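You operate a simulated robot arm through the tools that you are given. There is no shell and no other tool. Be economical: measure what you need, move in short steps, check, and stop when the job is done.

You are at the controls of a simulated robot arm. One attempt, no reset.

## Task
Grip the grey trap in the vice, tighten its nut, stand it on the blue square.
Fine: its side pipe lies between the jaws; turn the nut to TIGHT with the vice shut on it; leave the vice wide open.
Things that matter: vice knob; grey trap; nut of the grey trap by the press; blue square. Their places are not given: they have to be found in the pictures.

The check looks at the end state, three seconds after you hand in, the way a careful person would. Anything else that was tipped, shoved, dropped, spilled or broken makes it a failure.

## Robot
A 7-joint arm with a two-finger parallel gripper, fixed in place. Base frame: the origin is at the foot of the arm, x ahead of it, y to its left, z up; the work surface is at about z = 900. Lengths are in mm, angles in rad, forces in N, time in s.
With the tool pointing down near the work surface it reaches from about 240 to 680 mm from the base axis. Its first joint turns from -1.152 to 1.152 rad. Payload 2.4 kg.
The tool frame sits at the grasp point between the pads (the TCP): z along the fingers, y along the line on which they close. The tips reach 30 mm beyond it. Largest opening 94 mm; finger width 28, thickness 10; the body of the gripper, 50 by 96 mm, starts 55 mm behind the TCP.
Orientation is told as [roll, pitch, yaw] about the base's x, y, z axes, in that order, counted from this pose: with the fingers straight down and closing along the base's y, the tool's x points along the base's -x, its y along +y and its z along -z.

## Interface
- The arm moves only by the tool servo_tool. Its argument "plan" is a list that holds one entry, the list of rows, each a list of 7 numbers: the finger opening in cm, from 0 to 9.4, then the shift along the tool's x, y, z in cm, then the turn, a rotation vector about the tool's x, y, z in degrees. In form: [[[grip, dx, dy, dz, ax, ay, az], ...]]. A call has 1 to 10 rows; each row shifts and turns the commanded pose from where the row before left it, along the tool's axes as they then stand. Rows are played at 5 a second. More than 50 mm and 0.15 rad between two rows, or a gripper value outside its range, and nothing of the call is played. A pose out of reach is approached as far as the arm can. The call stops where the force on the tool passes 60 N (or 10 N more than at its start, if that is more) or the arm is blocked; 0.2 s more then pass. The fingers move at their own pace (about 153 mm/s each) and stop on an object; they squeeze with about 34 N. The grip force told is the motor's: it shows also when the fingers shut on nothing. Time passes only in rows, and 0.2 s behind the last, so rows that do not move let the fingers close. It gives the time, the measured TCP pose, the force on the tool (base axes), the opening and the grip force at its end, in the units of the frame above (readings bear some noise).
- Cameras (640 x 400 px; columns grow to the right, rows downward): "scene" is fixed at [29.4, 463.7, 1451.6]; the picture's right is [-0.84, -0.55, 0.00], its down [-0.27, 0.41, -0.87] and it looks along [0.48, -0.73, -0.49] (base axes); focal length 317 px, centre (320, 200). "wrist" rides on the gripper at [76, 14, -102] in the tool frame; the picture's right is [-0.18, 0.98, 0.00], its down [-0.75, -0.14, -0.64] and it looks along [-0.63, -0.12, 0.77] (tool axes); focal length 243 px, centre (320, 200).
- capture(camera): a new picture of that camera. The clock stands still meanwhile.
- probe_pixels(camera, pixels): for up to 12 pixels [column, row] of the newest picture of that camera ("zoom" is the newest enlarged one), the place [x, y, z] in the base frame of the surface seen there, good to about 2 mm. The clock stands still meanwhile.
- inspect(camera, box): a new picture of the part [left, top, right, bottom] of that camera's present view, enlarged. The clock stands still meanwhile.
- finish_job(): hands the job in; it is judged then, once.

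Go step by step. Measure first, check grasps and placings, and put right what went wrong. The budget is 80 turns and 46 pictures, counting those below and the enlarged ones. Unless the task says otherwise, let go and move clear before handing in, and close with one line.

The tools are called after ">>>" as a command line: name --argument value ..., lists and objects as JSON in quotes. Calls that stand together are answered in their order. servo_tool: Moves the arm, as the interface text tells. Its arguments: {"type":"object","properties":{"plan":{"type":"array"}},"required":["plan"]} The other tools are called the same way: capture (camera) takes a picture; probe_pixels (camera, pixels) gives the place of the surface under pixels of a picture; inspect (camera, box) takes an enlarged picture of a part of a camera's view; finish_job () hands the job in.

At the start:

```text
time_s: 0.0
tool_pos: [426.4, 67.8, 1280.2]
tool_rot: [-0.001, 0.0, 0.001]
wrist_force: [0.9, -0.6, 0.2]
finger_gap: 94.0
gripper_force: 0.0
```

scene: 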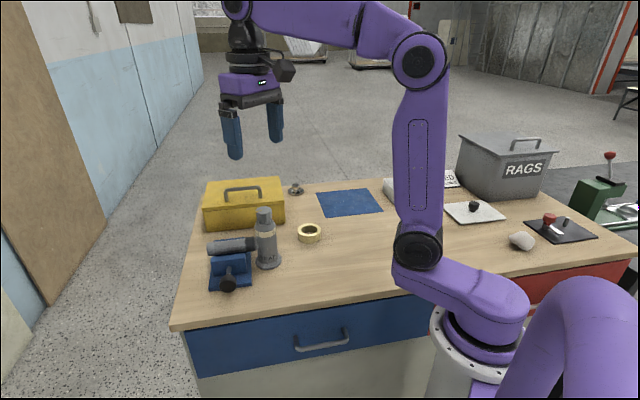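
wrist: 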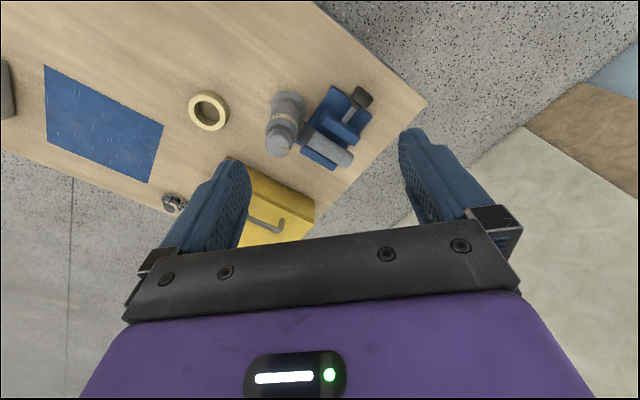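

The scene picture shows the blue vice at about (230,268), the grey trap at (266,238) with its side pipe already over the vice at (232,246), and the blue square at (349,202). I'll look closer first.

>>> inspect --camera "scene" --box '[180, 180, 340, 300]'

>>> inspect --camera "wrist" --box '[160, 60, 440, 235]'

>>> inspect --camera "scene" --box '[360, 120, 640, 280]'

```text
3.33 times, centred on (260, 240) of scene
```

zoom: 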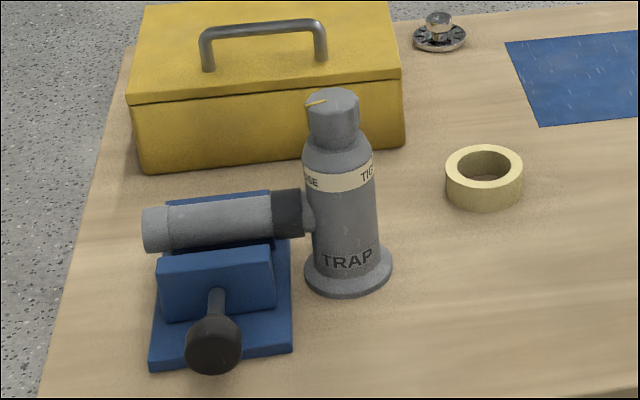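

```text
2.29 times, centred on (300, 148) of wrist
```

zoom: 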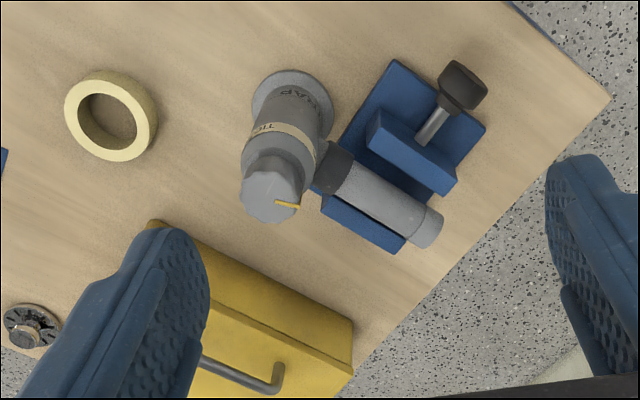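

```text
2.29 times, centred on (500, 200) of scene
```

zoom: 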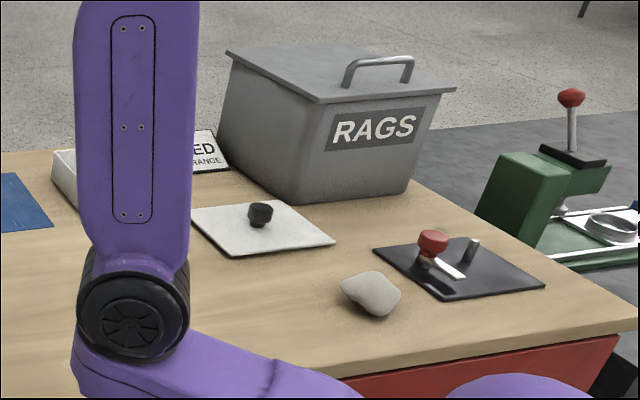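

The pipe already lies between open jaws; the nut on top has a yellow pointer near LOOSE. I'll take a close zoom and measure vice, trap and nut.

>>> inspect --camera "scene" --box '[200, 195, 296, 300]'

>>> probe_pixels --camera "scene" --pixels '[[318, 192], [366, 188], [383, 211], [328, 217], [349, 202], [309, 233], [294, 188], [250, 188], [205, 215], [284, 220], [206, 190], [280, 180]]'

```text
3.81 times, centred on (248, 248) of scene
```

zoom: 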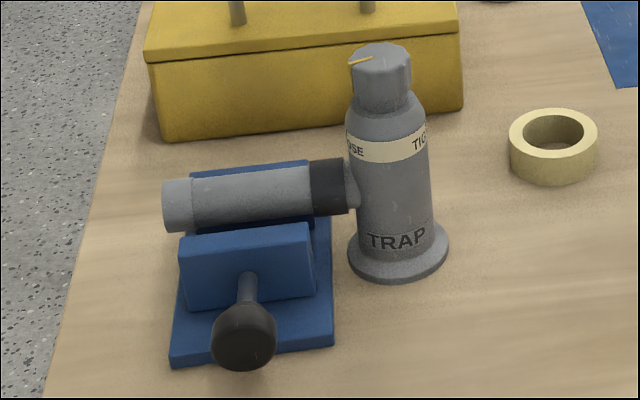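

```text
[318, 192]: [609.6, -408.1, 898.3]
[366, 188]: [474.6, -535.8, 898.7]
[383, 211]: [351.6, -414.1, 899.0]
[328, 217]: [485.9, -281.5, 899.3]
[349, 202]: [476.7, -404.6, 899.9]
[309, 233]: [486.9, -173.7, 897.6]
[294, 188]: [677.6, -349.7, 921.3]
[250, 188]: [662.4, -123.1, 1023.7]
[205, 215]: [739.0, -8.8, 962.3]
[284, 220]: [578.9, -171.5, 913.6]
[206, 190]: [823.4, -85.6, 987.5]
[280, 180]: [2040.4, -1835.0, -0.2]
```

>>> probe_pixels --camera "zoom" --pixels '[[245, 338], [247, 285], [200, 238], [300, 230], [175, 190], [205, 190], [290, 180], [330, 175], [380, 65], [380, 90], [395, 215], [398, 270]]'

>>> probe_pixels --camera "zoom" --pixels '[[352, 65], [368, 58], [400, 50], [408, 75], [358, 95], [348, 140], [427, 140], [195, 172], [300, 165], [175, 355], [325, 340], [387, 115]]'

>>> probe_pixels --camera "wrist" --pixels '[[361, 97], [350, 118], [348, 130], [335, 127], [325, 145], [310, 150], [340, 155], [320, 160], [280, 143], [274, 140], [285, 150], [290, 97]]'

```text
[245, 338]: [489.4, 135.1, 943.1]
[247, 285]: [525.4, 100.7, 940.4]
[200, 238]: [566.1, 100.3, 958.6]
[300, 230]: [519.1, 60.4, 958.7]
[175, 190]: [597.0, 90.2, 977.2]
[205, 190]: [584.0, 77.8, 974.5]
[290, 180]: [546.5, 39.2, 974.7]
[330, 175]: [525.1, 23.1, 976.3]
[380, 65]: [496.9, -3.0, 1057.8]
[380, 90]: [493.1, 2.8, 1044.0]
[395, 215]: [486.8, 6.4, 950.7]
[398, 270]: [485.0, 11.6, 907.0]
```

```text
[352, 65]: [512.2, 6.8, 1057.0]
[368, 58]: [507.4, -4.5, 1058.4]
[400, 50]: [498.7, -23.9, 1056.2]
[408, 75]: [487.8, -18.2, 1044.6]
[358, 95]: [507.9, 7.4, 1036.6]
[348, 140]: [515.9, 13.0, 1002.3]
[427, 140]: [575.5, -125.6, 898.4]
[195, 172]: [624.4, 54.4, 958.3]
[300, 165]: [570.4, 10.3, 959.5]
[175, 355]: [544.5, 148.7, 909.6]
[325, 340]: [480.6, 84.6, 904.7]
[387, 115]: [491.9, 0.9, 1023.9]
```

```text
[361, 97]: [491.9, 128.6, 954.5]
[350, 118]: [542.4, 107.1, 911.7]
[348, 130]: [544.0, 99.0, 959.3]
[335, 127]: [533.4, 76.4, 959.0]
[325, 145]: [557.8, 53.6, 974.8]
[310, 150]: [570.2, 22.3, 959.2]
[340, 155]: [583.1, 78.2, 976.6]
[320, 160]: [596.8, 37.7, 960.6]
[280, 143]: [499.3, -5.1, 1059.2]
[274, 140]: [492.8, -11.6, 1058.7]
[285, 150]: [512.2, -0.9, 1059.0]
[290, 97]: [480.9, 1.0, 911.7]
```

The vice axis runs along about (0.64,-0.77), jaws/pipe along about (0.77,0.64); knob centre is near (495,127,943), nut near (500,-9) with its top at z 1059. I'll move above the knob and turn so the fingers close along the jaw direction.

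>>> servo_tool --plan '[[[9.4, -1.372, 1.18, 3.6, 0, 0, 0], [9.4, -1.372, 1.18, 3.6, 0, 0, 0], [9.4, -1.372, 1.18, 3.6, 0, 0, 0], [9.4, -1.372, 1.18, 3.6, 0, 0, 0], [9.4, -1.372, 1.18, 3.6, 0, 0, 0], [9.4, 0, 0, 0, 0, 0, 8.4], [9.4, 0, 0, 0, 0, 0, 8.4], [9.4, 0, 0, 0, 0, 0, 8.4], [9.4, 0, 0, 0, 0, 0, 8.4], [9.4, 0, 0, 0, 0, 0, 8.4]]]'

>>> servo_tool --plan '[[[9.4, 0, 0, 0, 0, 0, 8], [9.4, 0, 0, 0, 0, 0, 0]]]'

>>> capture --camera "wrist"

```text
time_s: 2.2
tool_pos: [494.7, 126.7, 1099.3]
tool_rot: [-0.001, 0.0, -0.735]
wrist_force: [-0.7, 0.7, -0.6]
finger_gap: 94.1
gripper_force: 0.0
```

```text
time_s: 2.8
tool_pos: [494.4, 126.3, 1099.7]
tool_rot: [0.0, 0.001, -0.873]
wrist_force: [-0.6, -0.1, 0.5]
finger_gap: 94.0
gripper_force: 0.0
```

```text
39 pictures are left
```

wrist: 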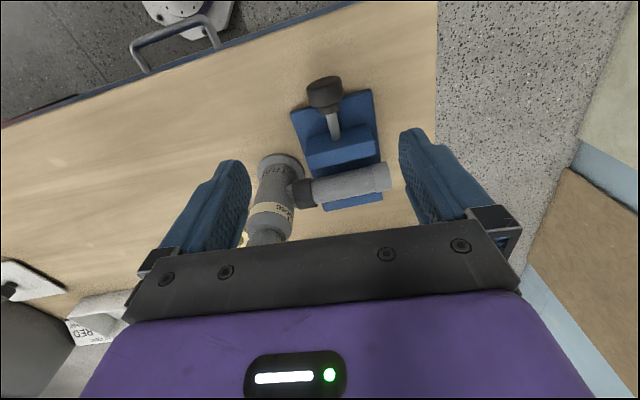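

The knob is now at (325,93), jaw at (342,146) and pipe at (350,185) in the wrist view; measuring these precisely.

>>> probe_pixels --camera "wrist" --pixels '[[312, 95], [325, 82], [340, 92], [325, 100], [334, 125], [309, 138], [374, 128], [311, 160], [376, 148], [322, 205], [380, 195], [350, 186]]'

>>> inspect --camera "wrist" --box '[230, 60, 410, 250]'

```text
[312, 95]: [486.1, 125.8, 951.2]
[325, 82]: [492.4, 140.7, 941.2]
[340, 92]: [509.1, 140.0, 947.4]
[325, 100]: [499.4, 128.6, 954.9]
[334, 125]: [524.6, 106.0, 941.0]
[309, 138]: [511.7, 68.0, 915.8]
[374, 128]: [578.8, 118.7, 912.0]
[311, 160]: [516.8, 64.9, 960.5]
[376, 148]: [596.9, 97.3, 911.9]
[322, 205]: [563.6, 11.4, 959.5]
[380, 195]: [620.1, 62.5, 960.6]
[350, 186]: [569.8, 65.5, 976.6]
```

```text
2.11 times, centred on (320, 155) of wrist
```

zoom: 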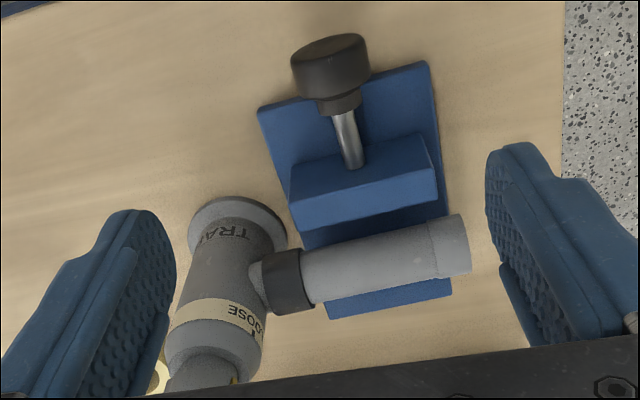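

Knob centre along the jaws is about 6 mm off my TCP; shift and lower around the knob, then close on it.

>>> servo_tool --plan '[[[9.4, 0, 0.6, 3.5, 0, 0, 0], [9.4, 0, 0, 4, 0, 0, 0], [9.4, 0, 0, 4, 0, 0, 0], [9.4, 0, 0, 3.9, 0, 0, 0], [9.4, 0, 0, 0, 0, 0, 0], [2, 0, 0, 0, 0, 0, 0], [2, 0, 0, 0, 0, 0, 0], [2, 0, 0, 0, 0, 0, 0]]]'

>>> inspect --camera "scene" --box '[180, 160, 340, 310]'

```text
time_s: 4.6
tool_pos: [498.6, 130.9, 948.0]
tool_rot: [-0.001, 0.0, -0.87]
wrist_force: [1.0, -1.4, -5.7]
finger_gap: 39.1
gripper_force: 44.8
```

```text
2.67 times, centred on (260, 235) of scene
```

zoom: 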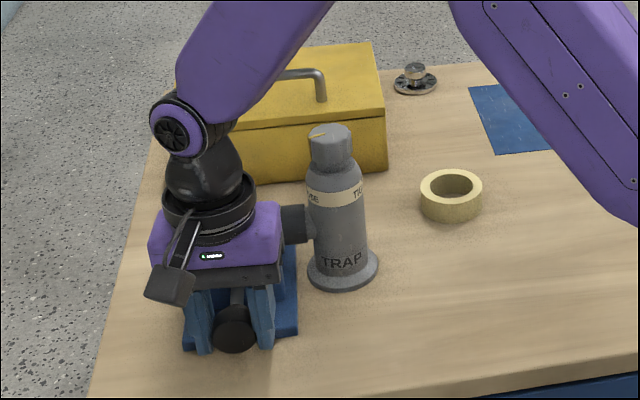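

The fingers hold the knob (gap 39). I'll try a gentle push along the vice axis (tool −x) to see whether the knob slides.

>>> servo_tool --plan '[[[2, -0.3, 0, 0, 0, 0, 0], [2, -0.3, 0, 0, 0, 0, 0], [2, -0.3, 0, 0, 0, 0, 0]]]'

>>> inspect --camera "scene" --box '[180, 160, 340, 310]'

```text
time_s: 5.4
tool_pos: [500.3, 131.0, 946.7]
tool_rot: [-0.009, 0.007, -0.864]
wrist_force: [-40.7, 28.1, 20.2]
finger_gap: 38.8
gripper_force: 45.0
```

```text
2.67 times, centred on (260, 235) of scene
```

zoom: 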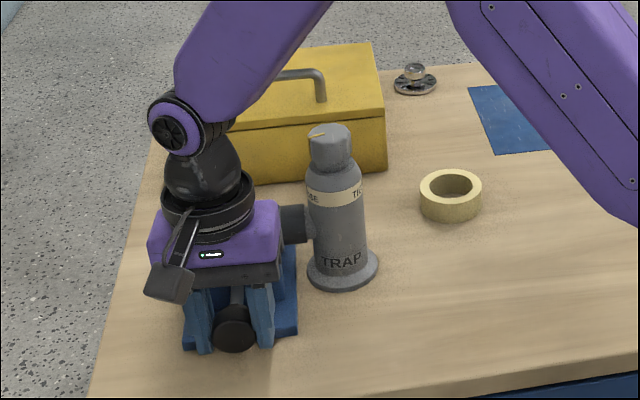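

A push only builds force (about 50 N), so it is a screw: axis height looks like z≈936 (spindle top 941, knob top 955). I'll relax, grip slightly higher with the tips, and turn the knob clockwise by leaning the gripper about the screw axis.

>>> servo_tool --plan '[[[2, 0.9, 0, 0, 0, 0, 0], [6, 0, 0, 0, 0, 0, 0], [6, 0, 0, -0.4, 0, 0, 0], [2, 0, 0, 0, 0, 0, 0], [2, 0, 0, 0, 0, 0, 0], [2, 0, -0.223, 0.016, -8, 0, 0], [2, 0, -0.223, 0.016, -8, 0, 0], [2, 0, -0.223, 0.016, -8, 0, 0], [2, 0, 0, 0, 0, 0, 0]]]'

>>> inspect --camera "scene" --box '[180, 160, 340, 310]'

```text
time_s: 7.4
tool_pos: [495.1, 126.8, 948.6]
tool_rot: [0.396, 0.001, -0.872]
wrist_force: [0.4, -17.9, 3.1]
finger_gap: 38.9
gripper_force: 44.6
```

```text
2.67 times, centred on (260, 235) of scene
```

zoom: 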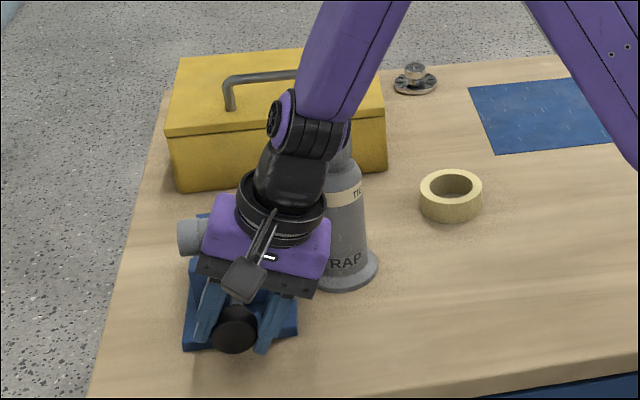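

The turn went through with little force, and the reading shows a pull along the screw axis, which suggests the knob advances. Continue another 16° and follow forward slightly.

>>> servo_tool --plan '[[[2, -0.1, -0.223, 0.016, -8, 0, 0], [2, -0.1, -0.223, 0.016, -8, 0, 0], [2, 0, 0, 0, 0, 0, 0]]]'

>>> inspect --camera "scene" --box '[180, 160, 340, 310]'

```text
time_s: 8.2
tool_pos: [494.3, 125.7, 945.9]
tool_rot: [0.567, 0.018, -0.854]
wrist_force: [-38.5, -6.7, 2.2]
finger_gap: 38.3
gripper_force: 45.6
out of reach, approached as far as the arm can: row 1
```

```text
2.67 times, centred on (260, 235) of scene
```

zoom: 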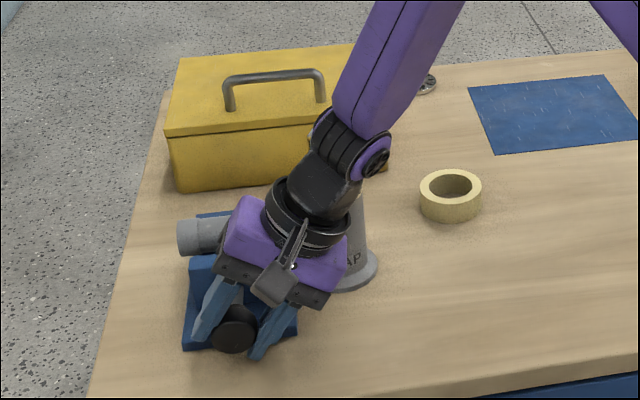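

The lean limit is about 32° on that side, and the trap still stands. I'll open, swing back to vertical and over to the other side while checking reach, then look.

>>> servo_tool --plan '[[[5.6, 0, 0, 0, 0, 0, 0], [5.6, 0, 0, 0, 0, 0, 0], [5.6, 0, 0.223, 0.016, 8, 0, 0], [5.6, 0, 0.223, 0.016, 8, 0, 0], [5.6, 0, 0.223, 0.016, 8, 0, 0], [5.6, 0, 0.223, 0.016, 8, 0, 0], [5.6, 0, 0.223, 0.016, 8, 0, 0], [5.6, 0, 0.0, 0, 0, 0, 0]]]'

>>> capture --camera "wrist"

```text
time_s: 9.6
tool_pos: [493.6, 157.0, 948.7]
tool_rot: [0.146, 0.069, -0.868]
wrist_force: [-2.3, 4.7, -1.9]
finger_gap: 55.2
gripper_force: 0.0
out of reach, approached as far as the arm can: row 4
stopped in row 7: the force on the tool passed its limit (the readings are from after the stop); the commanded pose is now the measured one
```

```text
33 pictures are left
```

wrist: 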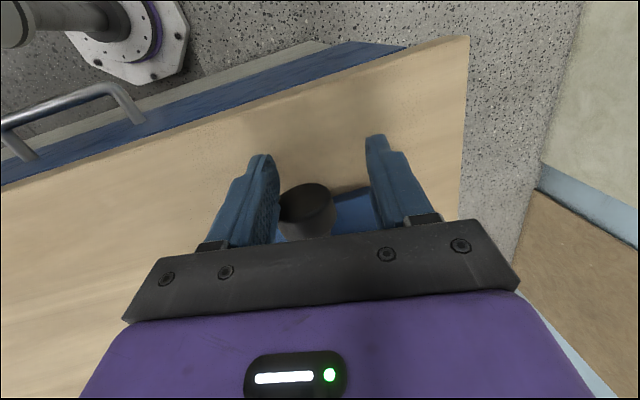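

The TCP ended at (493.6,157), about 25 mm off, after a force stop; I'll look at the scene before anything else.

>>> capture --camera "scene"

```text
32 pictures are left
```

scene: 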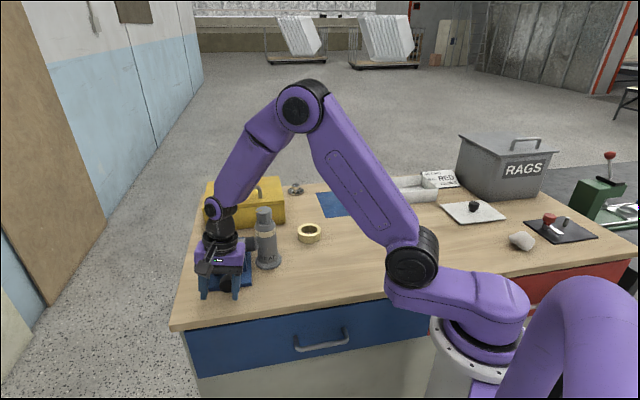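

All objects stand as before; only the gripper swung off. I'll rise clear, straighten the tool, and look at the jaw position.

>>> servo_tool --plan '[[[8, 0, 0, -4, 0, 0, 0], [8, 0, 0, -4, 0, 0, 0], [8, 0, 0, -4, 0, 0, 0], [8, 0, 0, 0, 8.37, 0, 0], [8, 0, 0, 0, 0, -3.95, 0], [8, 0, 0, 0, 0, 0, 0]]]'

>>> inspect --camera "wrist" --box '[230, 60, 410, 250]'

```text
time_s: 11.0
tool_pos: [485.0, 137.6, 1065.5]
tool_rot: [0.002, -0.001, -0.866]
wrist_force: [-0.1, -0.4, -0.1]
finger_gap: 79.8
gripper_force: 0.0
```

```text
2.11 times, centred on (320, 155) of wrist
```

zoom: 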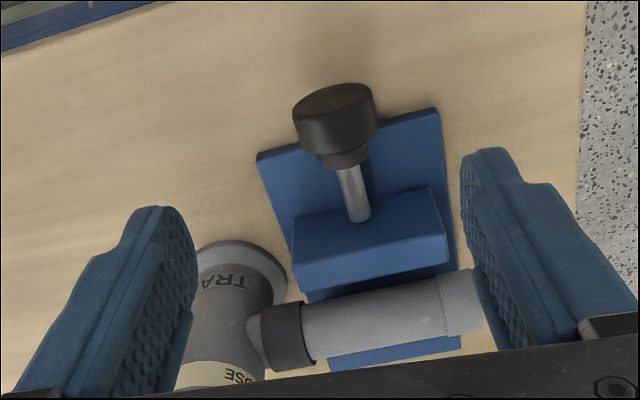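

>>> probe_pixels --camera "zoom" --pixels '[[335, 90], [335, 115], [340, 145], [355, 190], [310, 222], [430, 200], [310, 275], [440, 250], [360, 265], [390, 315], [300, 110], [372, 100]]'

```text
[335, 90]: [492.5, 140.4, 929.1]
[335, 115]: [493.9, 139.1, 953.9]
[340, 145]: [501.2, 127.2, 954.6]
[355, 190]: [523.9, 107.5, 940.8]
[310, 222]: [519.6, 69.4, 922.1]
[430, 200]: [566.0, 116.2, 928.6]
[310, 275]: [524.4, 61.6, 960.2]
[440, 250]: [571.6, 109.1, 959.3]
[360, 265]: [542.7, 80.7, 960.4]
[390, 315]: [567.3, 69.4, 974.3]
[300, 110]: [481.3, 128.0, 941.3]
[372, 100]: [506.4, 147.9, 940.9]
```

The jaw front face runs at exactly 45° (n=(0.707,-0.707)), and the jaw hasn't visibly moved after 32° of turn. I'll realign to yaw −45°, go back onto the knob, and lean to the other side (open) to get a bigger stroke.

>>> servo_tool --plan '[[[5.6, 0, 0, 0, 0, 0, -4.6], [5.6, -1.34, 0.64, 2.5, 0, 0, 0], [5.6, 0, 0, 4.3, 0, 0, 0], [5.6, 0, 0, 4.35, 0, 0, 0], [5.6, 0, 0, 0, 0, 0, 0]]]'

>>> servo_tool --plan '[[[5.2, 0, 0.25, 0.0175, 8, 0, 0], [5.2, 0, 0.25, 0.0175, 8, 0, 0], [5.0, 0, 0.25, 0.0175, 8, 0, 0], [5.0, 0, 0.25, 0.0175, 8, 0, 0], [4.8, 0, 0.25, 0.0175, 8, 0, 0], [4.8, 0, 0, 0, 0, 0, 0]]]'

>>> inspect --camera "scene" --box '[160, 130, 340, 310]'

```text
time_s: 12.2
tool_pos: [501.3, 132.4, 955.1]
tool_rot: [0.002, -0.002, -0.786]
wrist_force: [-0.5, 0.5, -0.4]
finger_gap: 55.9
gripper_force: 0.0
```

```text
time_s: 13.6
tool_pos: [508.9, 141.8, 951.9]
tool_rot: [-0.698, -0.002, -0.786]
wrist_force: [-0.2, -0.1, 0.2]
finger_gap: 47.8
gripper_force: 0.1
```

```text
2.22 times, centred on (250, 220) of scene
```

zoom: 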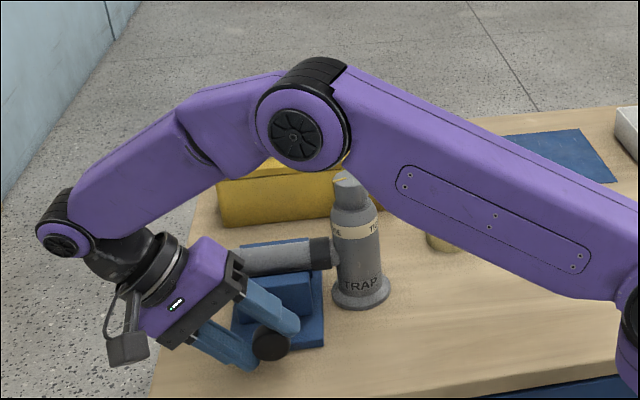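

Leaning +40° works with room. Two more steps to +56°, then close and turn the stroke back through to −16°.

>>> servo_tool --plan '[[[4.8, 0, 0.25, 0.0175, 8, 0, 0], [4.8, 0, 0.25, 0.0175, 8, 0, 0], [4.8, 0, 0, 0, 0, 0, 0], [2, 0, 0, 0, 0, 0, 0], [2, 0, 0, 0, 0, 0, 0]]]'

>>> servo_tool --plan '[[[2, 0, -0.25, 0.0175, -8, 0, 0], [2, 0, -0.25, 0.0175, -8, 0, 0], [2, 0, -0.25, 0.0175, -8, 0, 0], [2, 0, -0.25, 0.0175, -8, 0, 0], [2, 0, -0.25, 0.0175, -8, 0, 0], [2, 0, 0, 0, 0, 0, 0]]]'

>>> servo_tool --plan '[[[2, 0, -0.25, 0.0175, -8, 0, 0], [2, 0, -0.25, 0.0175, -8, 0, 0], [2, 0, -0.25, 0.0175, -8, 0, 0], [2, 0, -0.25, 0.0175, -8, 0, 0], [2, 0, 0, 0, 0, 0, 0]]]'

>>> inspect --camera "scene" --box '[180, 160, 340, 310]'

```text
time_s: 14.8
tool_pos: [507.1, 143.4, 946.1]
tool_rot: [-0.97, -0.002, -0.785]
wrist_force: [9.8, 7.7, -21.0]
finger_gap: 36.7
gripper_force: 45.4
out of reach, approached as far as the arm can: row 2
```

```text
time_s: 16.2
tool_pos: [500.6, 136.4, 953.9]
tool_rot: [-0.272, -0.003, -0.785]
wrist_force: [13.0, 21.9, -38.6]
finger_gap: 36.3
gripper_force: 45.0
```

```text
time_s: 17.4
tool_pos: [493.9, 128.9, 955.3]
tool_rot: [0.28, -0.002, -0.785]
wrist_force: [22.2, 22.9, -26.2]
finger_gap: 36.8
gripper_force: 44.8
```

```text
2.67 times, centred on (260, 235) of scene
```

zoom: 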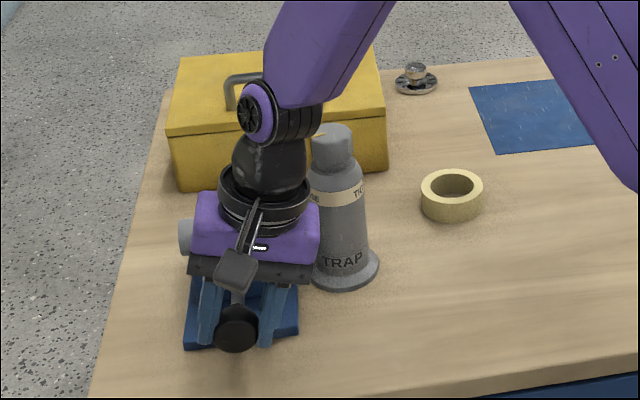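

The 72° stroke ran smoothly. Open, swing back to +48°, and check the jaw from the scene camera.

>>> servo_tool --plan '[[[5.4, 0, 0, 0, 0, 0, 0], [5.4, 0, 0, 0, 0, 0, 0], [5.4, 0, 0.25, 0.0175, 8, 0, 0], [5.4, 0, 0.25, 0.0175, 8, 0, 0], [5.2, 0, 0.25, 0.0175, 8, 0, 0], [5.2, 0, 0.25, 0.0175, 8, 0, 0], [5.0, 0, 0.25, 0.0175, 8, 0, 0], [5.0, 0, 0.25, 0.0175, 8, 0, 0], [4.8, 0, 0.25, 0.0175, 8, 0, 0], [4.8, 0, 0.25, 0.0175, 8, 0, 0]]]'

>>> inspect --camera "scene" --box '[200, 195, 296, 300]'

```text
time_s: 19.6
tool_pos: [503.8, 141.3, 949.8]
tool_rot: [-0.838, -0.003, -0.787]
wrist_force: [-0.1, 0.1, -0.5]
finger_gap: 48.0
gripper_force: 0.0
```

```text
3.81 times, centred on (248, 248) of scene
```

zoom: 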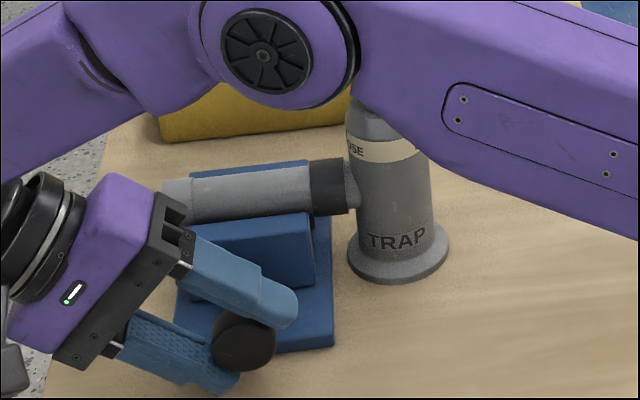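

The jaw's top right corner moved from (310,226) to (310,213) in the zoom, so clockwise closes the vice. Another stroke of the same kind, with a 2 mm recentring.

>>> servo_tool --plan '[[[4.8, 0, 0.15, 0, 0, 0, 0], [2, 0, 0, 0, 0, 0, 0], [2, 0, 0, 0, 0, 0, 0], [2, 0, -0.25, 0.0175, -8, 0, 0], [2, 0, -0.25, 0.0175, -8, 0, 0], [2, 0, -0.25, 0.0175, -8, 0, 0], [2, 0, -0.25, 0.0175, -8, 0, 0], [2, 0, 0, 0, 0, 0, 0]]]'

>>> servo_tool --plan '[[[2, 0, -0.25, 0.0175, -8, 0, 0], [2, 0, -0.25, 0.0175, -8, 0, 0], [2, 0, -0.25, 0.0175, -8, 0, 0], [2, 0, -0.25, 0.0175, -8, 0, 0], [2, 0, 0, 0, 0, 0, 0]]]'

>>> servo_tool --plan '[[[5.4, 0, 0, 0, 0, 0, 0], [5.4, 0, 0, 0, 0, 0, 0], [5.4, 0, 0.25, 0.0175, 8, 0, 0], [5.4, 0, 0.25, 0.0175, 8, 0, 0], [5.2, 0, 0.25, 0.0175, 8, 0, 0], [5.2, 0, 0.25, 0.0175, 8, 0, 0], [5.0, 0, 0.25, 0.0175, 8, 0, 0], [5.0, 0, 0.25, 0.0175, 8, 0, 0], [4.8, 0, 0.25, 0.0175, 8, 0, 0], [4.8, 0, 0.25, 0.0175, 8, 0, 0]]]'

>>> inspect --camera "scene" --box '[200, 195, 296, 300]'

```text
time_s: 21.4
tool_pos: [499.9, 135.9, 953.1]
tool_rot: [-0.277, -0.002, -0.785]
wrist_force: [10.8, 10.3, -28.8]
finger_gap: 37.6
gripper_force: 45.2
```

```text
time_s: 22.6
tool_pos: [494.5, 127.7, 954.8]
tool_rot: [0.282, -0.003, -0.787]
wrist_force: [14.1, 15.4, -9.1]
finger_gap: 36.8
gripper_force: 45.5
```

```text
time_s: 24.8
tool_pos: [505.0, 141.1, 948.6]
tool_rot: [-0.839, -0.003, -0.787]
wrist_force: [0.3, -0.5, -0.1]
finger_gap: 48.1
gripper_force: 0.0
```

```text
3.81 times, centred on (248, 248) of scene
```

zoom: 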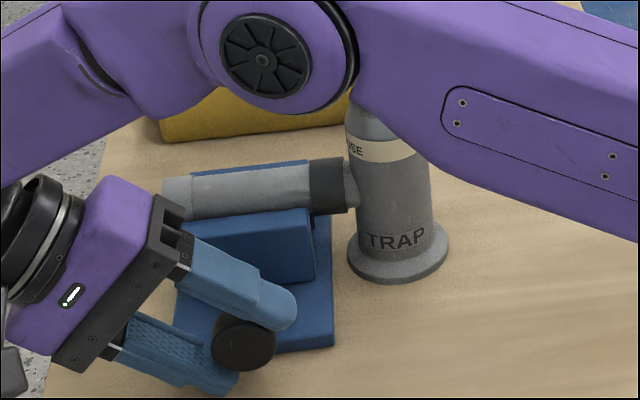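

The jaw advanced again (corner now near (308,207)), and the trap is steady. Another stroke.

>>> servo_tool --plan '[[[4.8, 0, 0, 0, 0, 0, 0], [2, 0, 0, 0, 0, 0, 0], [2, 0, 0, 0, 0, 0, 0], [2, 0, -0.25, 0.0175, -8, 0, 0], [2, 0, -0.25, 0.0175, -8, 0, 0], [2, 0, -0.25, 0.0175, -8, 0, 0], [2, 0, -0.25, 0.0175, -8, 0, 0], [2, 0, 0, 0, 0, 0, 0]]]'

>>> servo_tool --plan '[[[2, 0, -0.25, 0.0175, -8, 0, 0], [2, 0, -0.25, 0.0175, -8, 0, 0], [2, 0, -0.25, 0.0175, -8, 0, 0], [2, 0, -0.25, 0.0175, -8, 0, 0], [2, 0, 0, 0, 0, 0, 0]]]'

>>> servo_tool --plan '[[[5.4, 0, 0, 0, 0, 0, 0], [5.4, 0, 0, 0, 0, 0, 0], [5.4, 0, 0.25, 0.0175, 8, 0, 0], [5.4, 0, 0.25, 0.0175, 8, 0, 0], [5.2, 0, 0.25, 0.0175, 8, 0, 0], [5.2, 0, 0.25, 0.0175, 8, 0, 0], [5.0, 0, 0.25, 0.0175, 8, 0, 0], [5.0, 0, 0.25, 0.0175, 8, 0, 0], [4.8, 0, 0.25, 0.0175, 8, 0, 0], [4.8, 0, 0.25, 0.0175, 8, 0, 0]]]'

>>> inspect --camera "scene" --box '[200, 195, 296, 300]'

```text
time_s: 26.6
tool_pos: [499.9, 135.7, 952.8]
tool_rot: [-0.274, 0.0, -0.786]
wrist_force: [11.1, 13.3, -32.8]
finger_gap: 37.1
gripper_force: 45.4
```

```text
time_s: 27.8
tool_pos: [493.9, 127.8, 954.2]
tool_rot: [0.282, -0.002, -0.788]
wrist_force: [12.2, 14.0, -0.5]
finger_gap: 36.5
gripper_force: 45.2
```

```text
time_s: 30.0
tool_pos: [505.6, 140.7, 947.3]
tool_rot: [-0.839, 0.0, -0.788]
wrist_force: [0.6, 0.1, 0.1]
finger_gap: 48.0
gripper_force: 0.1
```

```text
3.81 times, centred on (248, 248) of scene
```

zoom: 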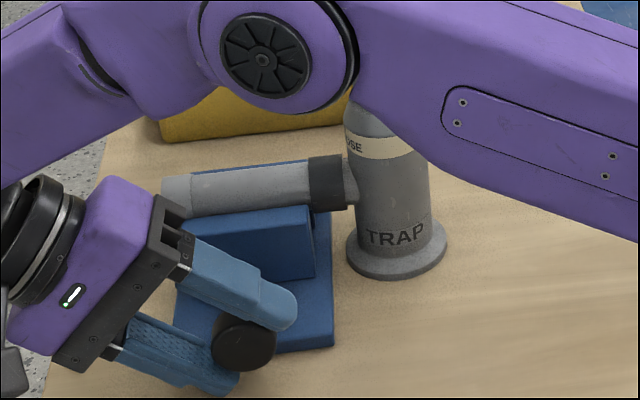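

The jaw now pushes the trap slightly toward the fixed jaw (base shifted a couple of zoom pixels). Another stroke, raised 1 mm to undo drift.

>>> servo_tool --plan '[[[4.8, 0, 0, -0.1, 0, 0, 0], [2, 0, 0, 0, 0, 0, 0], [2, 0, 0, 0, 0, 0, 0], [2, 0, -0.25, 0.0175, -8, 0, 0], [2, 0, -0.25, 0.0175, -8, 0, 0], [2, 0, -0.25, 0.0175, -8, 0, 0], [2, 0, -0.25, 0.0175, -8, 0, 0], [2, 0, 0, 0, 0, 0, 0]]]'

>>> servo_tool --plan '[[[2, 0, -0.25, 0.0175, -8, 0, 0], [2, 0, -0.25, 0.0175, -8, 0, 0], [2, 0, -0.25, 0.0175, -8, 0, 0], [2, 0, -0.25, 0.0175, -8, 0, 0], [2, 0, 0, 0, 0, 0, 0]]]'

>>> servo_tool --plan '[[[5.4, 0, 0, 0, 0, 0, 0], [5.4, 0, 0, 0, 0, 0, 0], [5.4, 0, 0.25, 0.0175, 8, 0, 0], [5.4, 0, 0.25, 0.0175, 8, 0, 0], [5.2, 0, 0.25, 0.0175, 8, 0, 0], [5.2, 0, 0.25, 0.0175, 8, 0, 0], [5.0, 0, 0.25, 0.0175, 8, 0, 0], [5.0, 0, 0.25, 0.0175, 8, 0, 0], [4.8, 0, 0.25, 0.0175, 8, 0, 0], [4.8, 0, 0.25, 0.0175, 8, 0, 0]]]'

>>> inspect --camera "scene" --box '[200, 195, 296, 300]'

```text
time_s: 31.8
tool_pos: [500.5, 137.0, 953.6]
tool_rot: [-0.276, -0.001, -0.787]
wrist_force: [8.0, 4.0, -4.9]
finger_gap: 36.8
gripper_force: 45.2
```

```text
time_s: 33.0
tool_pos: [492.7, 127.8, 952.7]
tool_rot: [0.282, -0.002, -0.79]
wrist_force: [9.9, 9.9, -1.1]
finger_gap: 36.7
gripper_force: 44.8
```

```text
time_s: 35.2
tool_pos: [506.9, 142.3, 948.7]
tool_rot: [-0.839, -0.004, -0.787]
wrist_force: [0.4, 0.6, 0.4]
finger_gap: 47.9
gripper_force: 0.2
```

```text
3.81 times, centred on (248, 248) of scene
```

zoom: 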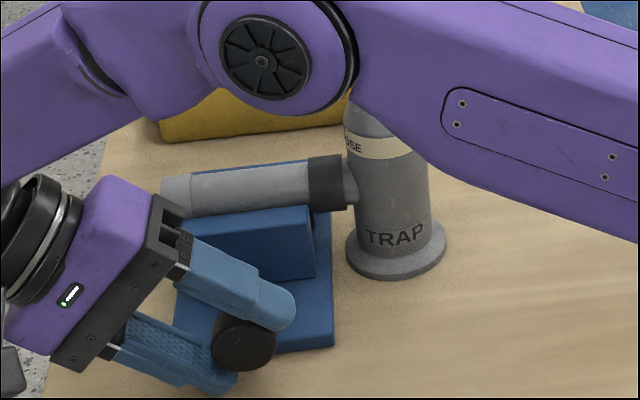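

The jaw and trap no longer moved on the last stroke (corner still near (308,203)), so the vice is shut. Now back out along the tool, straighten, and rise to look at the nut.

>>> servo_tool --plan '[[[4.8, 0, 0, -3.5, 0, 0, 0], [5.5, 0, 0, -3.5, 0, 0, 0], [8, 0, 0, -3.5, 0, 0, 0], [8, 0, 0, 0, -8, 0, 0], [8, 0, 0, 0, -8, 0, 0], [8, 0, 0, 0, -8, 0, 0], [8, 0, 0, 0, -8, 0, 0], [8, 0, 0, 0, -8, 0, 0], [8, 0, 0, 0, -8, 0, 0]]]'

>>> servo_tool --plan '[[[8, 0, 0, -4.5, 0, 0, 0], [8, 0, 0, -4.5, 0, 0, 0], [8, 0, 0, -4.5, 0, 0, 0], [8, 0, -4, 0, 0, 0, 0], [8, 0, -4, 0, 0, 0, 0], [8, 0, 0, 0, 0, 0, 0]]]'

>>> capture --camera "wrist"

>>> inspect --camera "scene" --box '[200, 195, 296, 300]'

```text
time_s: 37.2
tool_pos: [512.3, 171.6, 1003.5]
tool_rot: [0.003, -0.002, -0.787]
wrist_force: [0.9, 0.2, -0.3]
finger_gap: 80.1
gripper_force: 0.1
out of reach, approached as far as the arm can: row 2, 3
```

```text
time_s: 38.6
tool_pos: [455.7, 117.1, 1138.0]
tool_rot: [0.005, -0.001, -0.788]
wrist_force: [-0.1, -0.2, -0.2]
finger_gap: 80.0
gripper_force: 0.0
```

```text
24 pictures are left
```

wrist: 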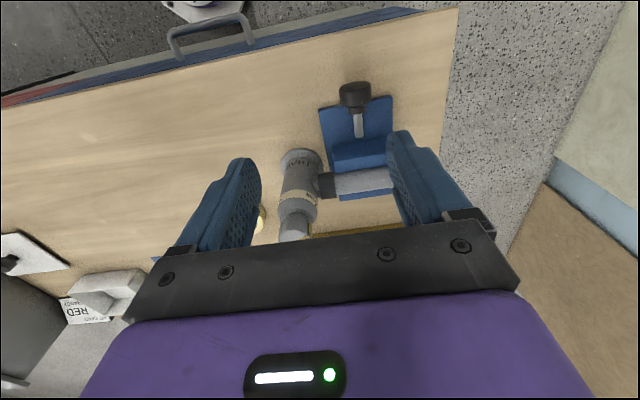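

```text
3.81 times, centred on (248, 248) of scene
```

zoom: 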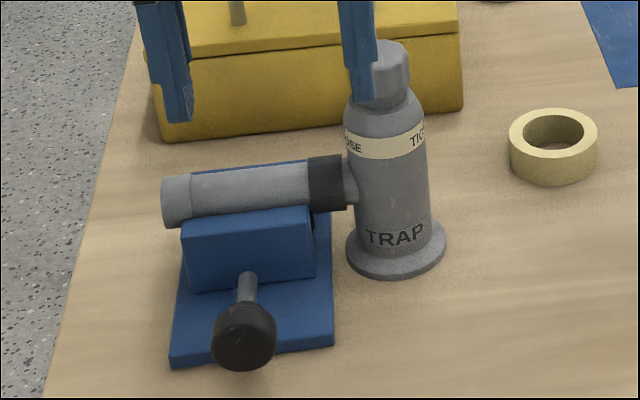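

The vice is visibly shut on the pipe and everything stands. Now move back 6 cm to bring the nut into the wrist view for its pointer and labels.

>>> servo_tool --plan '[[[8, 4, 0, 0, 0, 0, 0], [8, 4, 0, 0, 0, 0, 0], [8, 0, 0, 0, 0, 0, 0]]]'

>>> inspect --camera "wrist" --box '[240, 110, 400, 230]'

```text
time_s: 39.4
tool_pos: [399.7, 174.2, 1140.2]
tool_rot: [0.003, -0.001, -0.788]
wrist_force: [0.9, -0.6, 0.5]
finger_gap: 79.9
gripper_force: 0.0
```

```text
3.33 times, centred on (320, 170) of wrist
```

zoom: 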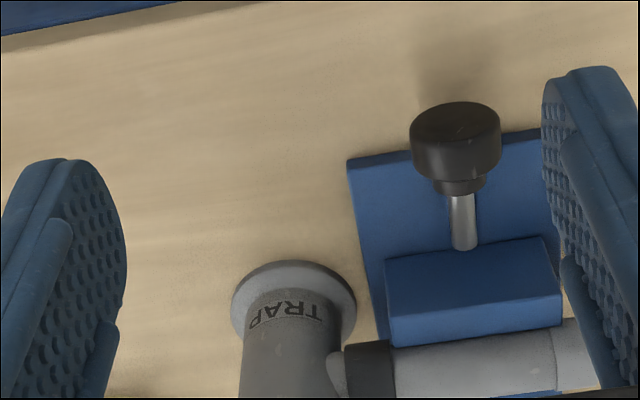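

I went the wrong way for the view; moving forward 14 cm and sideways 5.5 cm brings the nut between the fingers, with tips still ~50 mm above it.

>>> servo_tool --plan '[[[8, -3.5, -1.4, 0, 0, 0, 0], [8, -3.5, -1.4, 0, 0, 0, 0], [8, -3.5, -1.4, 0, 0, 0, 0], [8, -3.5, -1.4, 0, 0, 0, 0], [8, 0, 0, 0, 0, 0, 0]]]'

>>> inspect --camera "wrist" --box '[240, 90, 400, 230]'

```text
time_s: 40.6
tool_pos: [458.7, 33.5, 1140.5]
tool_rot: [0.003, -0.002, -0.789]
wrist_force: [-0.7, 0.1, 0.4]
finger_gap: 79.8
gripper_force: 0.0
```

```text
2.86 times, centred on (320, 160) of wrist
```

zoom: 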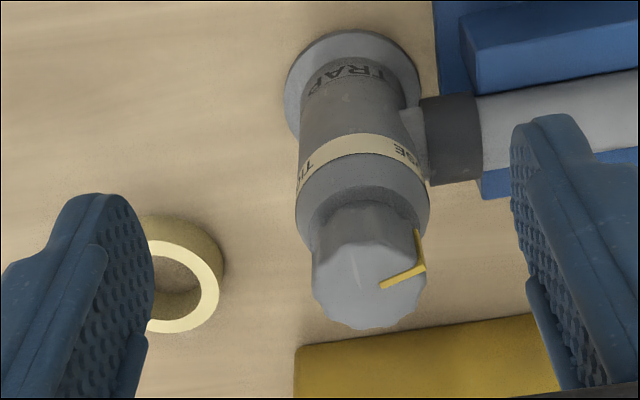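

The yellow pointer runs from the top centre (385,284) to the rim at (425,262). Measuring nut outline and pointer.

>>> probe_pixels --camera "zoom" --pixels '[[384, 285], [422, 266], [320, 285], [345, 320], [390, 325], [418, 295], [325, 262], [372, 250], [420, 245], [368, 285], [400, 152], [308, 172]]'

```text
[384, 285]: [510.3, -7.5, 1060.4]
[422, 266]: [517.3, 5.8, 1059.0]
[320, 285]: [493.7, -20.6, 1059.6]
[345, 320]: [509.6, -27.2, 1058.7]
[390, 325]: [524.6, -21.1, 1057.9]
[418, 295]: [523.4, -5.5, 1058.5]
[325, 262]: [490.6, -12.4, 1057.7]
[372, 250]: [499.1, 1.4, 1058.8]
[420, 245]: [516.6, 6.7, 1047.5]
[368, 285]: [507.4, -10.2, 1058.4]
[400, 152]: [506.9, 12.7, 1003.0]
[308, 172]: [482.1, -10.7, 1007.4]
```

Nut centre is about (508,-10.5), radius 18, pointer azimuth about 61° (LOOSE); TIGHT is around 180–205°. I'll lower onto the nut with the tips at z≈1040, grip, and check.

>>> servo_tool --plan '[[[8, -3.3, 0.19, 0, 0, 0, 0], [8, -3.3, 0.19, 0, 0, 0, 0], [8, 0, 0, 3.5, 0, 0, 0], [7, 0, 0, 3.5, 0, 0, 0], [7, 0, 0, 0, 0, 0, 0], [2, 0, 0, 0, 0, 0, 0], [2, 0, 0, 0, 0, 0, 0], [2, 0, 0, 0, 0, 0, 0]]]'

>>> inspect --camera "scene" --box '[200, 165, 320, 285]'

```text
time_s: 42.4
tool_pos: [506.9, -10.8, 1068.5]
tool_rot: [0.002, -0.003, -0.788]
wrist_force: [0.0, -0.4, -0.1]
finger_gap: 36.3
gripper_force: 34.3
```

```text
3.33 times, centred on (260, 225) of scene
```

zoom: 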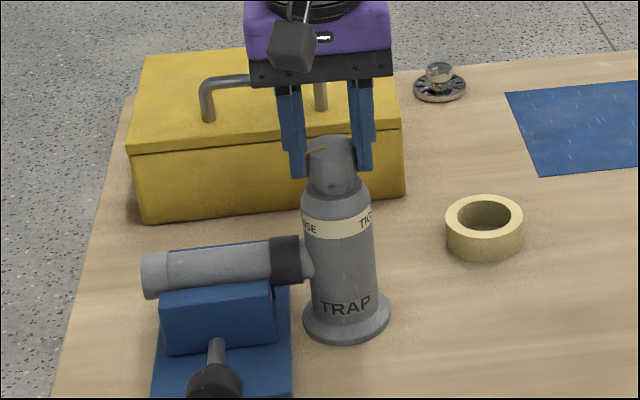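

Clean grip (gap 36.3, near-zero side force). Turn counter-clockwise (LOOSE toward TIGHT past the camera side) 40° and look.

>>> servo_tool --plan '[[[2, 0, 0, 0, 0, 0, -8], [2, 0, 0, 0, 0, 0, -8], [2, 0, 0, 0, 0, 0, -8], [2, 0, 0, 0, 0, 0, -8], [2, 0, 0, 0, 0, 0, -8], [2, 0, 0, 0, 0, 0, 0]]]'

>>> inspect --camera "scene" --box '[200, 165, 320, 285]'

```text
time_s: 43.8
tool_pos: [508.6, -10.4, 1068.5]
tool_rot: [0.0, -0.004, -0.088]
wrist_force: [-0.5, -4.7, 6.5]
finger_gap: 36.2
gripper_force: 33.8
```

```text
3.33 times, centred on (260, 225) of scene
```

zoom: 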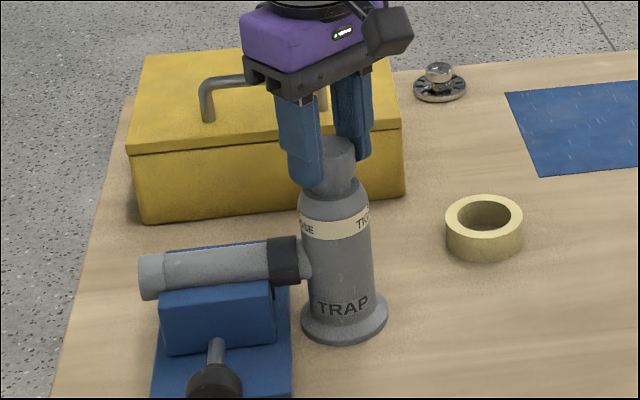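

The trap shifted by only a pixel or so; the pointer is behind the finger. Open and look.

>>> servo_tool --plan '[[[8, 0, 0, 0, 0, 0, 0], [8, 0, 0, 0, 0, 0, 0]]]'

>>> inspect --camera "scene" --box '[220, 180, 300, 280]'

```text
time_s: 44.4
tool_pos: [507.1, -9.8, 1068.9]
tool_rot: [0.002, -0.003, -0.089]
wrist_force: [0.2, 0.0, 0.3]
finger_gap: 79.7
gripper_force: 0.1
```

```text
4.00 times, centred on (260, 230) of scene
```

zoom: 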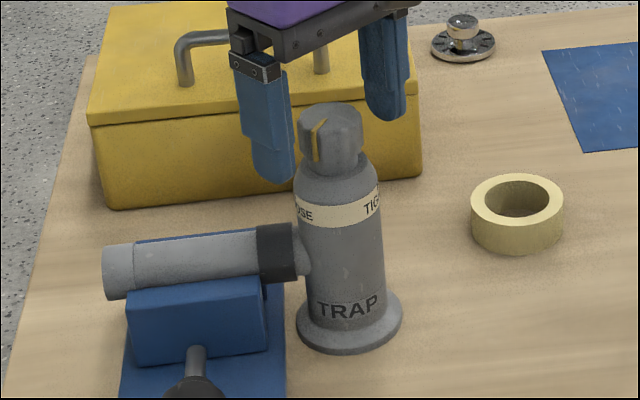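

The pointer turned with the nut to about (316,150): this direction works. Regrip here and turn on 72°.

>>> servo_tool --plan '[[[2, 0, 0, 0.2, 0, 0, 0], [2, 0, 0, 0, 0, 0, 0], [2, 0, 0, 0, 0, 0, 0], [2, 0, 0, 0, 0, 0, -8], [2, 0, 0, 0, 0, 0, -8], [2, 0, 0, 0, 0, 0, -8], [2, 0, 0, 0, 0, 0, -8], [2, 0, 0, 0, 0, 0, -8], [2, 0, 0, 0, 0, 0, -8], [2, 0, 0, 0, 0, 0, 0]]]'

>>> servo_tool --plan '[[[2, 0, 0, 0, 0, 0, -8], [2, 0, 0, 0, 0, 0, -8], [2, 0, 0, 0, 0, 0, -8], [2, 0, 0, 0, 0, 0, 0]]]'

>>> inspect --camera "scene" --box '[220, 180, 300, 280]'

```text
time_s: 46.6
tool_pos: [508.1, -11.2, 1067.7]
tool_rot: [-0.006, -0.004, 0.752]
wrist_force: [1.4, -13.4, 26.6]
finger_gap: 36.4
gripper_force: 33.9
```

```text
time_s: 47.6
tool_pos: [509.8, -10.0, 1066.5]
tool_rot: [-0.005, -0.002, 1.17]
wrist_force: [5.0, -10.0, 23.1]
finger_gap: 36.5
gripper_force: 34.1
```

```text
4.00 times, centred on (260, 230) of scene
```

zoom: 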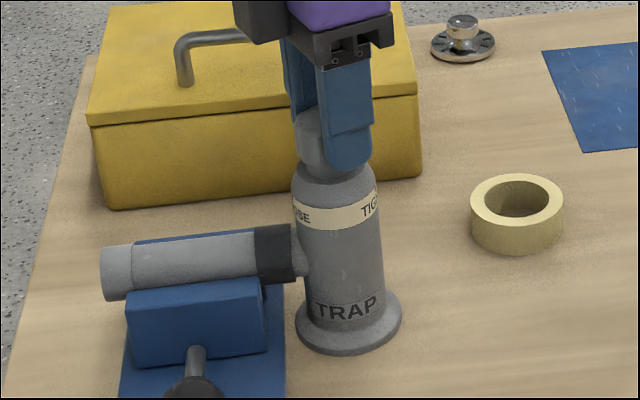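

Turned 72° more; open and look at the pointer again.

>>> servo_tool --plan '[[[8, 0, 0, 0, 0, 0, 0], [8, 0, 0, 0, 0, 0, 0]]]'

>>> inspect --camera "scene" --box '[220, 180, 300, 280]'

```text
time_s: 48.2
tool_pos: [506.0, -10.4, 1065.8]
tool_rot: [0.0, 0.001, 1.168]
wrist_force: [1.0, -0.1, 0.5]
finger_gap: 80.0
gripper_force: 0.1
```

```text
4.00 times, centred on (260, 230) of scene
```

zoom: 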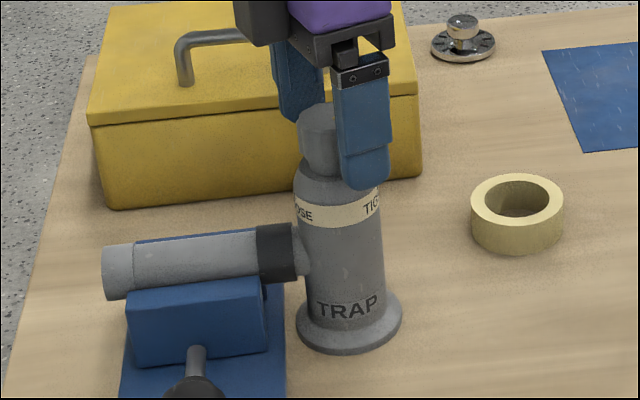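

The finger hides the pointer; rotate the open gripper back 80° for a fresh grip and look.

>>> servo_tool --plan '[[[8, 0, 0, 0, 0, 0, 8], [8, 0, 0, 0, 0, 0, 8], [8, 0, 0, 0, 0, 0, 8], [8, 0, 0, 0, 0, 0, 8], [8, 0, 0, 0, 0, 0, 8], [8, 0, 0, 0, 0, 0, 8], [8, 0, 0, 0, 0, 0, 8], [8, 0, 0, 0, 0, 0, 8], [8, 0, 0, 0, 0, 0, 8], [8, 0, 0, 0, 0, 0, 8]]]'

>>> inspect --camera "scene" --box '[220, 180, 300, 280]'

```text
time_s: 50.4
tool_pos: [506.2, -10.2, 1066.2]
tool_rot: [0.0, -0.001, -0.232]
wrist_force: [-0.6, 0.0, -0.4]
finger_gap: 79.9
gripper_force: 0.0
```

```text
4.00 times, centred on (260, 230) of scene
```

zoom: 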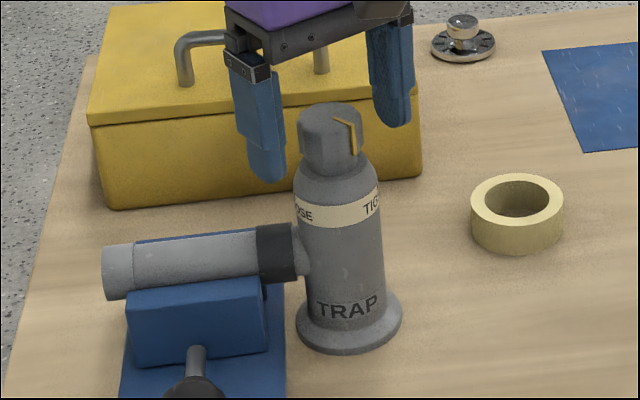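

The pointer has come round to (355,140), just short of the TIGHT centre (about 15–25° more). Regrip and turn 16°.

>>> servo_tool --plan '[[[2, 0, 0, 0, 0, 0, 0], [2, 0, 0, 0, 0, 0, 0], [2, 0, 0, 0, 0, 0, 0], [2, 0, 0, 0, 0, 0, -8], [2, 0, 0, 0, 0, 0, -8], [2, 0, 0, 0, 0, 0, 0], [8, 0, 0, 0, 0, 0, 0], [8, 0, 0, -2.5, 0, 0, 0], [8, 0, 0, -4.5, 0, 0, 0]]]'

>>> servo_tool --plan '[[[8, 4, 0, 0, 0, 0, 0], [8, 3, 0, 0, 0, 0, 0], [8, 0, 0, 0, 0, 0, 0]]]'

>>> inspect --camera "wrist" --box '[240, 90, 400, 230]'

```text
time_s: 52.4
tool_pos: [507.2, -10.6, 1137.0]
tool_rot: [0.001, -0.001, 0.051]
wrist_force: [0.1, -0.4, 0.2]
finger_gap: 80.1
gripper_force: 0.0
```

```text
time_s: 53.2
tool_pos: [438.0, -14.6, 1136.7]
tool_rot: [0.001, -0.003, 0.05]
wrist_force: [-0.5, 0.5, 0.5]
finger_gap: 80.4
gripper_force: 0.1
```

```text
2.86 times, centred on (320, 160) of wrist
```

zoom: 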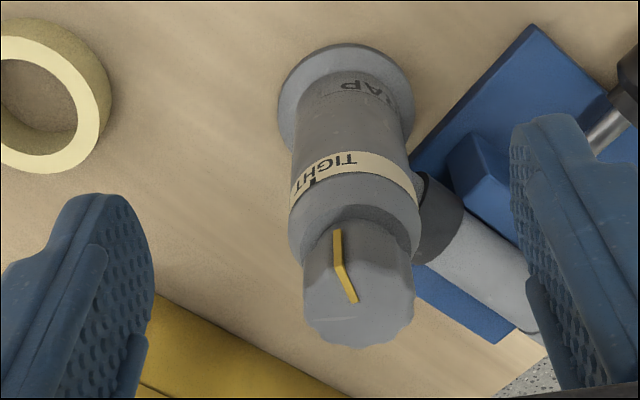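

A black tick sits under TIGHT at (311,180), while the pointer side line is at (337,245). Measuring both azimuths.

>>> probe_pixels --camera "zoom" --pixels '[[337, 235], [338, 250], [340, 265], [356, 301], [312, 181], [315, 187], [325, 163], [305, 305], [412, 300], [360, 347], [345, 265], [320, 332]]'

```text
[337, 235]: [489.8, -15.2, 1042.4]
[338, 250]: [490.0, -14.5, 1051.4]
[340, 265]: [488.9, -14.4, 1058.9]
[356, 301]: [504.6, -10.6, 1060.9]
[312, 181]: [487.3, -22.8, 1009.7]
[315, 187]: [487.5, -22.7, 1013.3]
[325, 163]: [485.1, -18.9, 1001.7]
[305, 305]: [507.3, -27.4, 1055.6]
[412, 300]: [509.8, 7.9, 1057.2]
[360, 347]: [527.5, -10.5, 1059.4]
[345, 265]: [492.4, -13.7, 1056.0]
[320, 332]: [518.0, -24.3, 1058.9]
```

Pointer azimuth is about 195°, the tick about 213°, so about 18° remain. Go back, grip and turn 18°, then review.

>>> servo_tool --plan '[[[8, -3.5, 0, 0, 0, 0, 0], [8, -3.5, 0, 0, 0, 0, 0], [8, 0, 0, 3.5, 0, 0, 0], [8, 0, 0, 3.5, 0, 0, 0], [2, 0, 0, 0, 0, 0, 0], [2, 0, 0, 0, 0, 0, 0], [2, 0, 0, 0, 0, 0, 0], [2, 0, 0, 0, 0, 0, -6], [2, 0, 0, 0, 0, 0, -6], [2, 0, 0, 0, 0, 0, -6]]]'

>>> servo_tool --plan '[[[2, 0, 0, 0, 0, 0, 0], [2, 0, 0, 0, 0, 0, 0], [8, 0, 0, 0, 0, 0, 0], [8, 0, 0, 0, 0, 0, 0], [8, 0, 0, -3.5, 0, 0, 0], [8, 0, 0, -3.5, 0, 0, 0], [8, 4, 0, 0, 0, 0, 0], [8, 3, 0, 0, 0, 0, 0], [8, 0, 0, 0, 0, 0, 0]]]'

>>> inspect --camera "wrist" --box '[240, 90, 400, 230]'

```text
time_s: 55.4
tool_pos: [508.2, -11.0, 1067.2]
tool_rot: [-0.001, -0.002, 0.366]
wrist_force: [2.3, -0.5, 0.3]
finger_gap: 36.3
gripper_force: 33.3
```

```text
time_s: 57.4
tool_pos: [442.1, -36.4, 1138.3]
tool_rot: [-0.002, -0.003, 0.366]
wrist_force: [-0.2, -0.4, 0.2]
finger_gap: 79.7
gripper_force: 0.1
```

```text
2.86 times, centred on (320, 160) of wrist
```

zoom: 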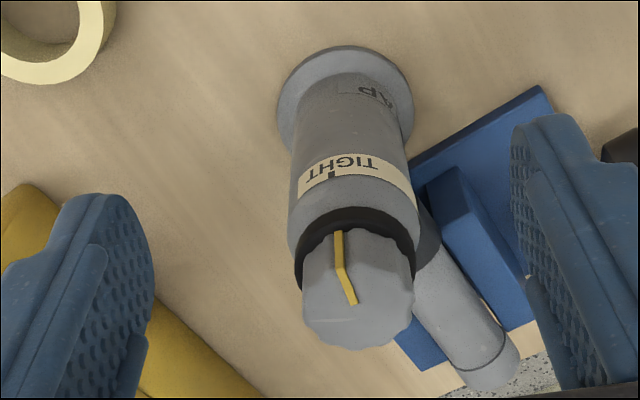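

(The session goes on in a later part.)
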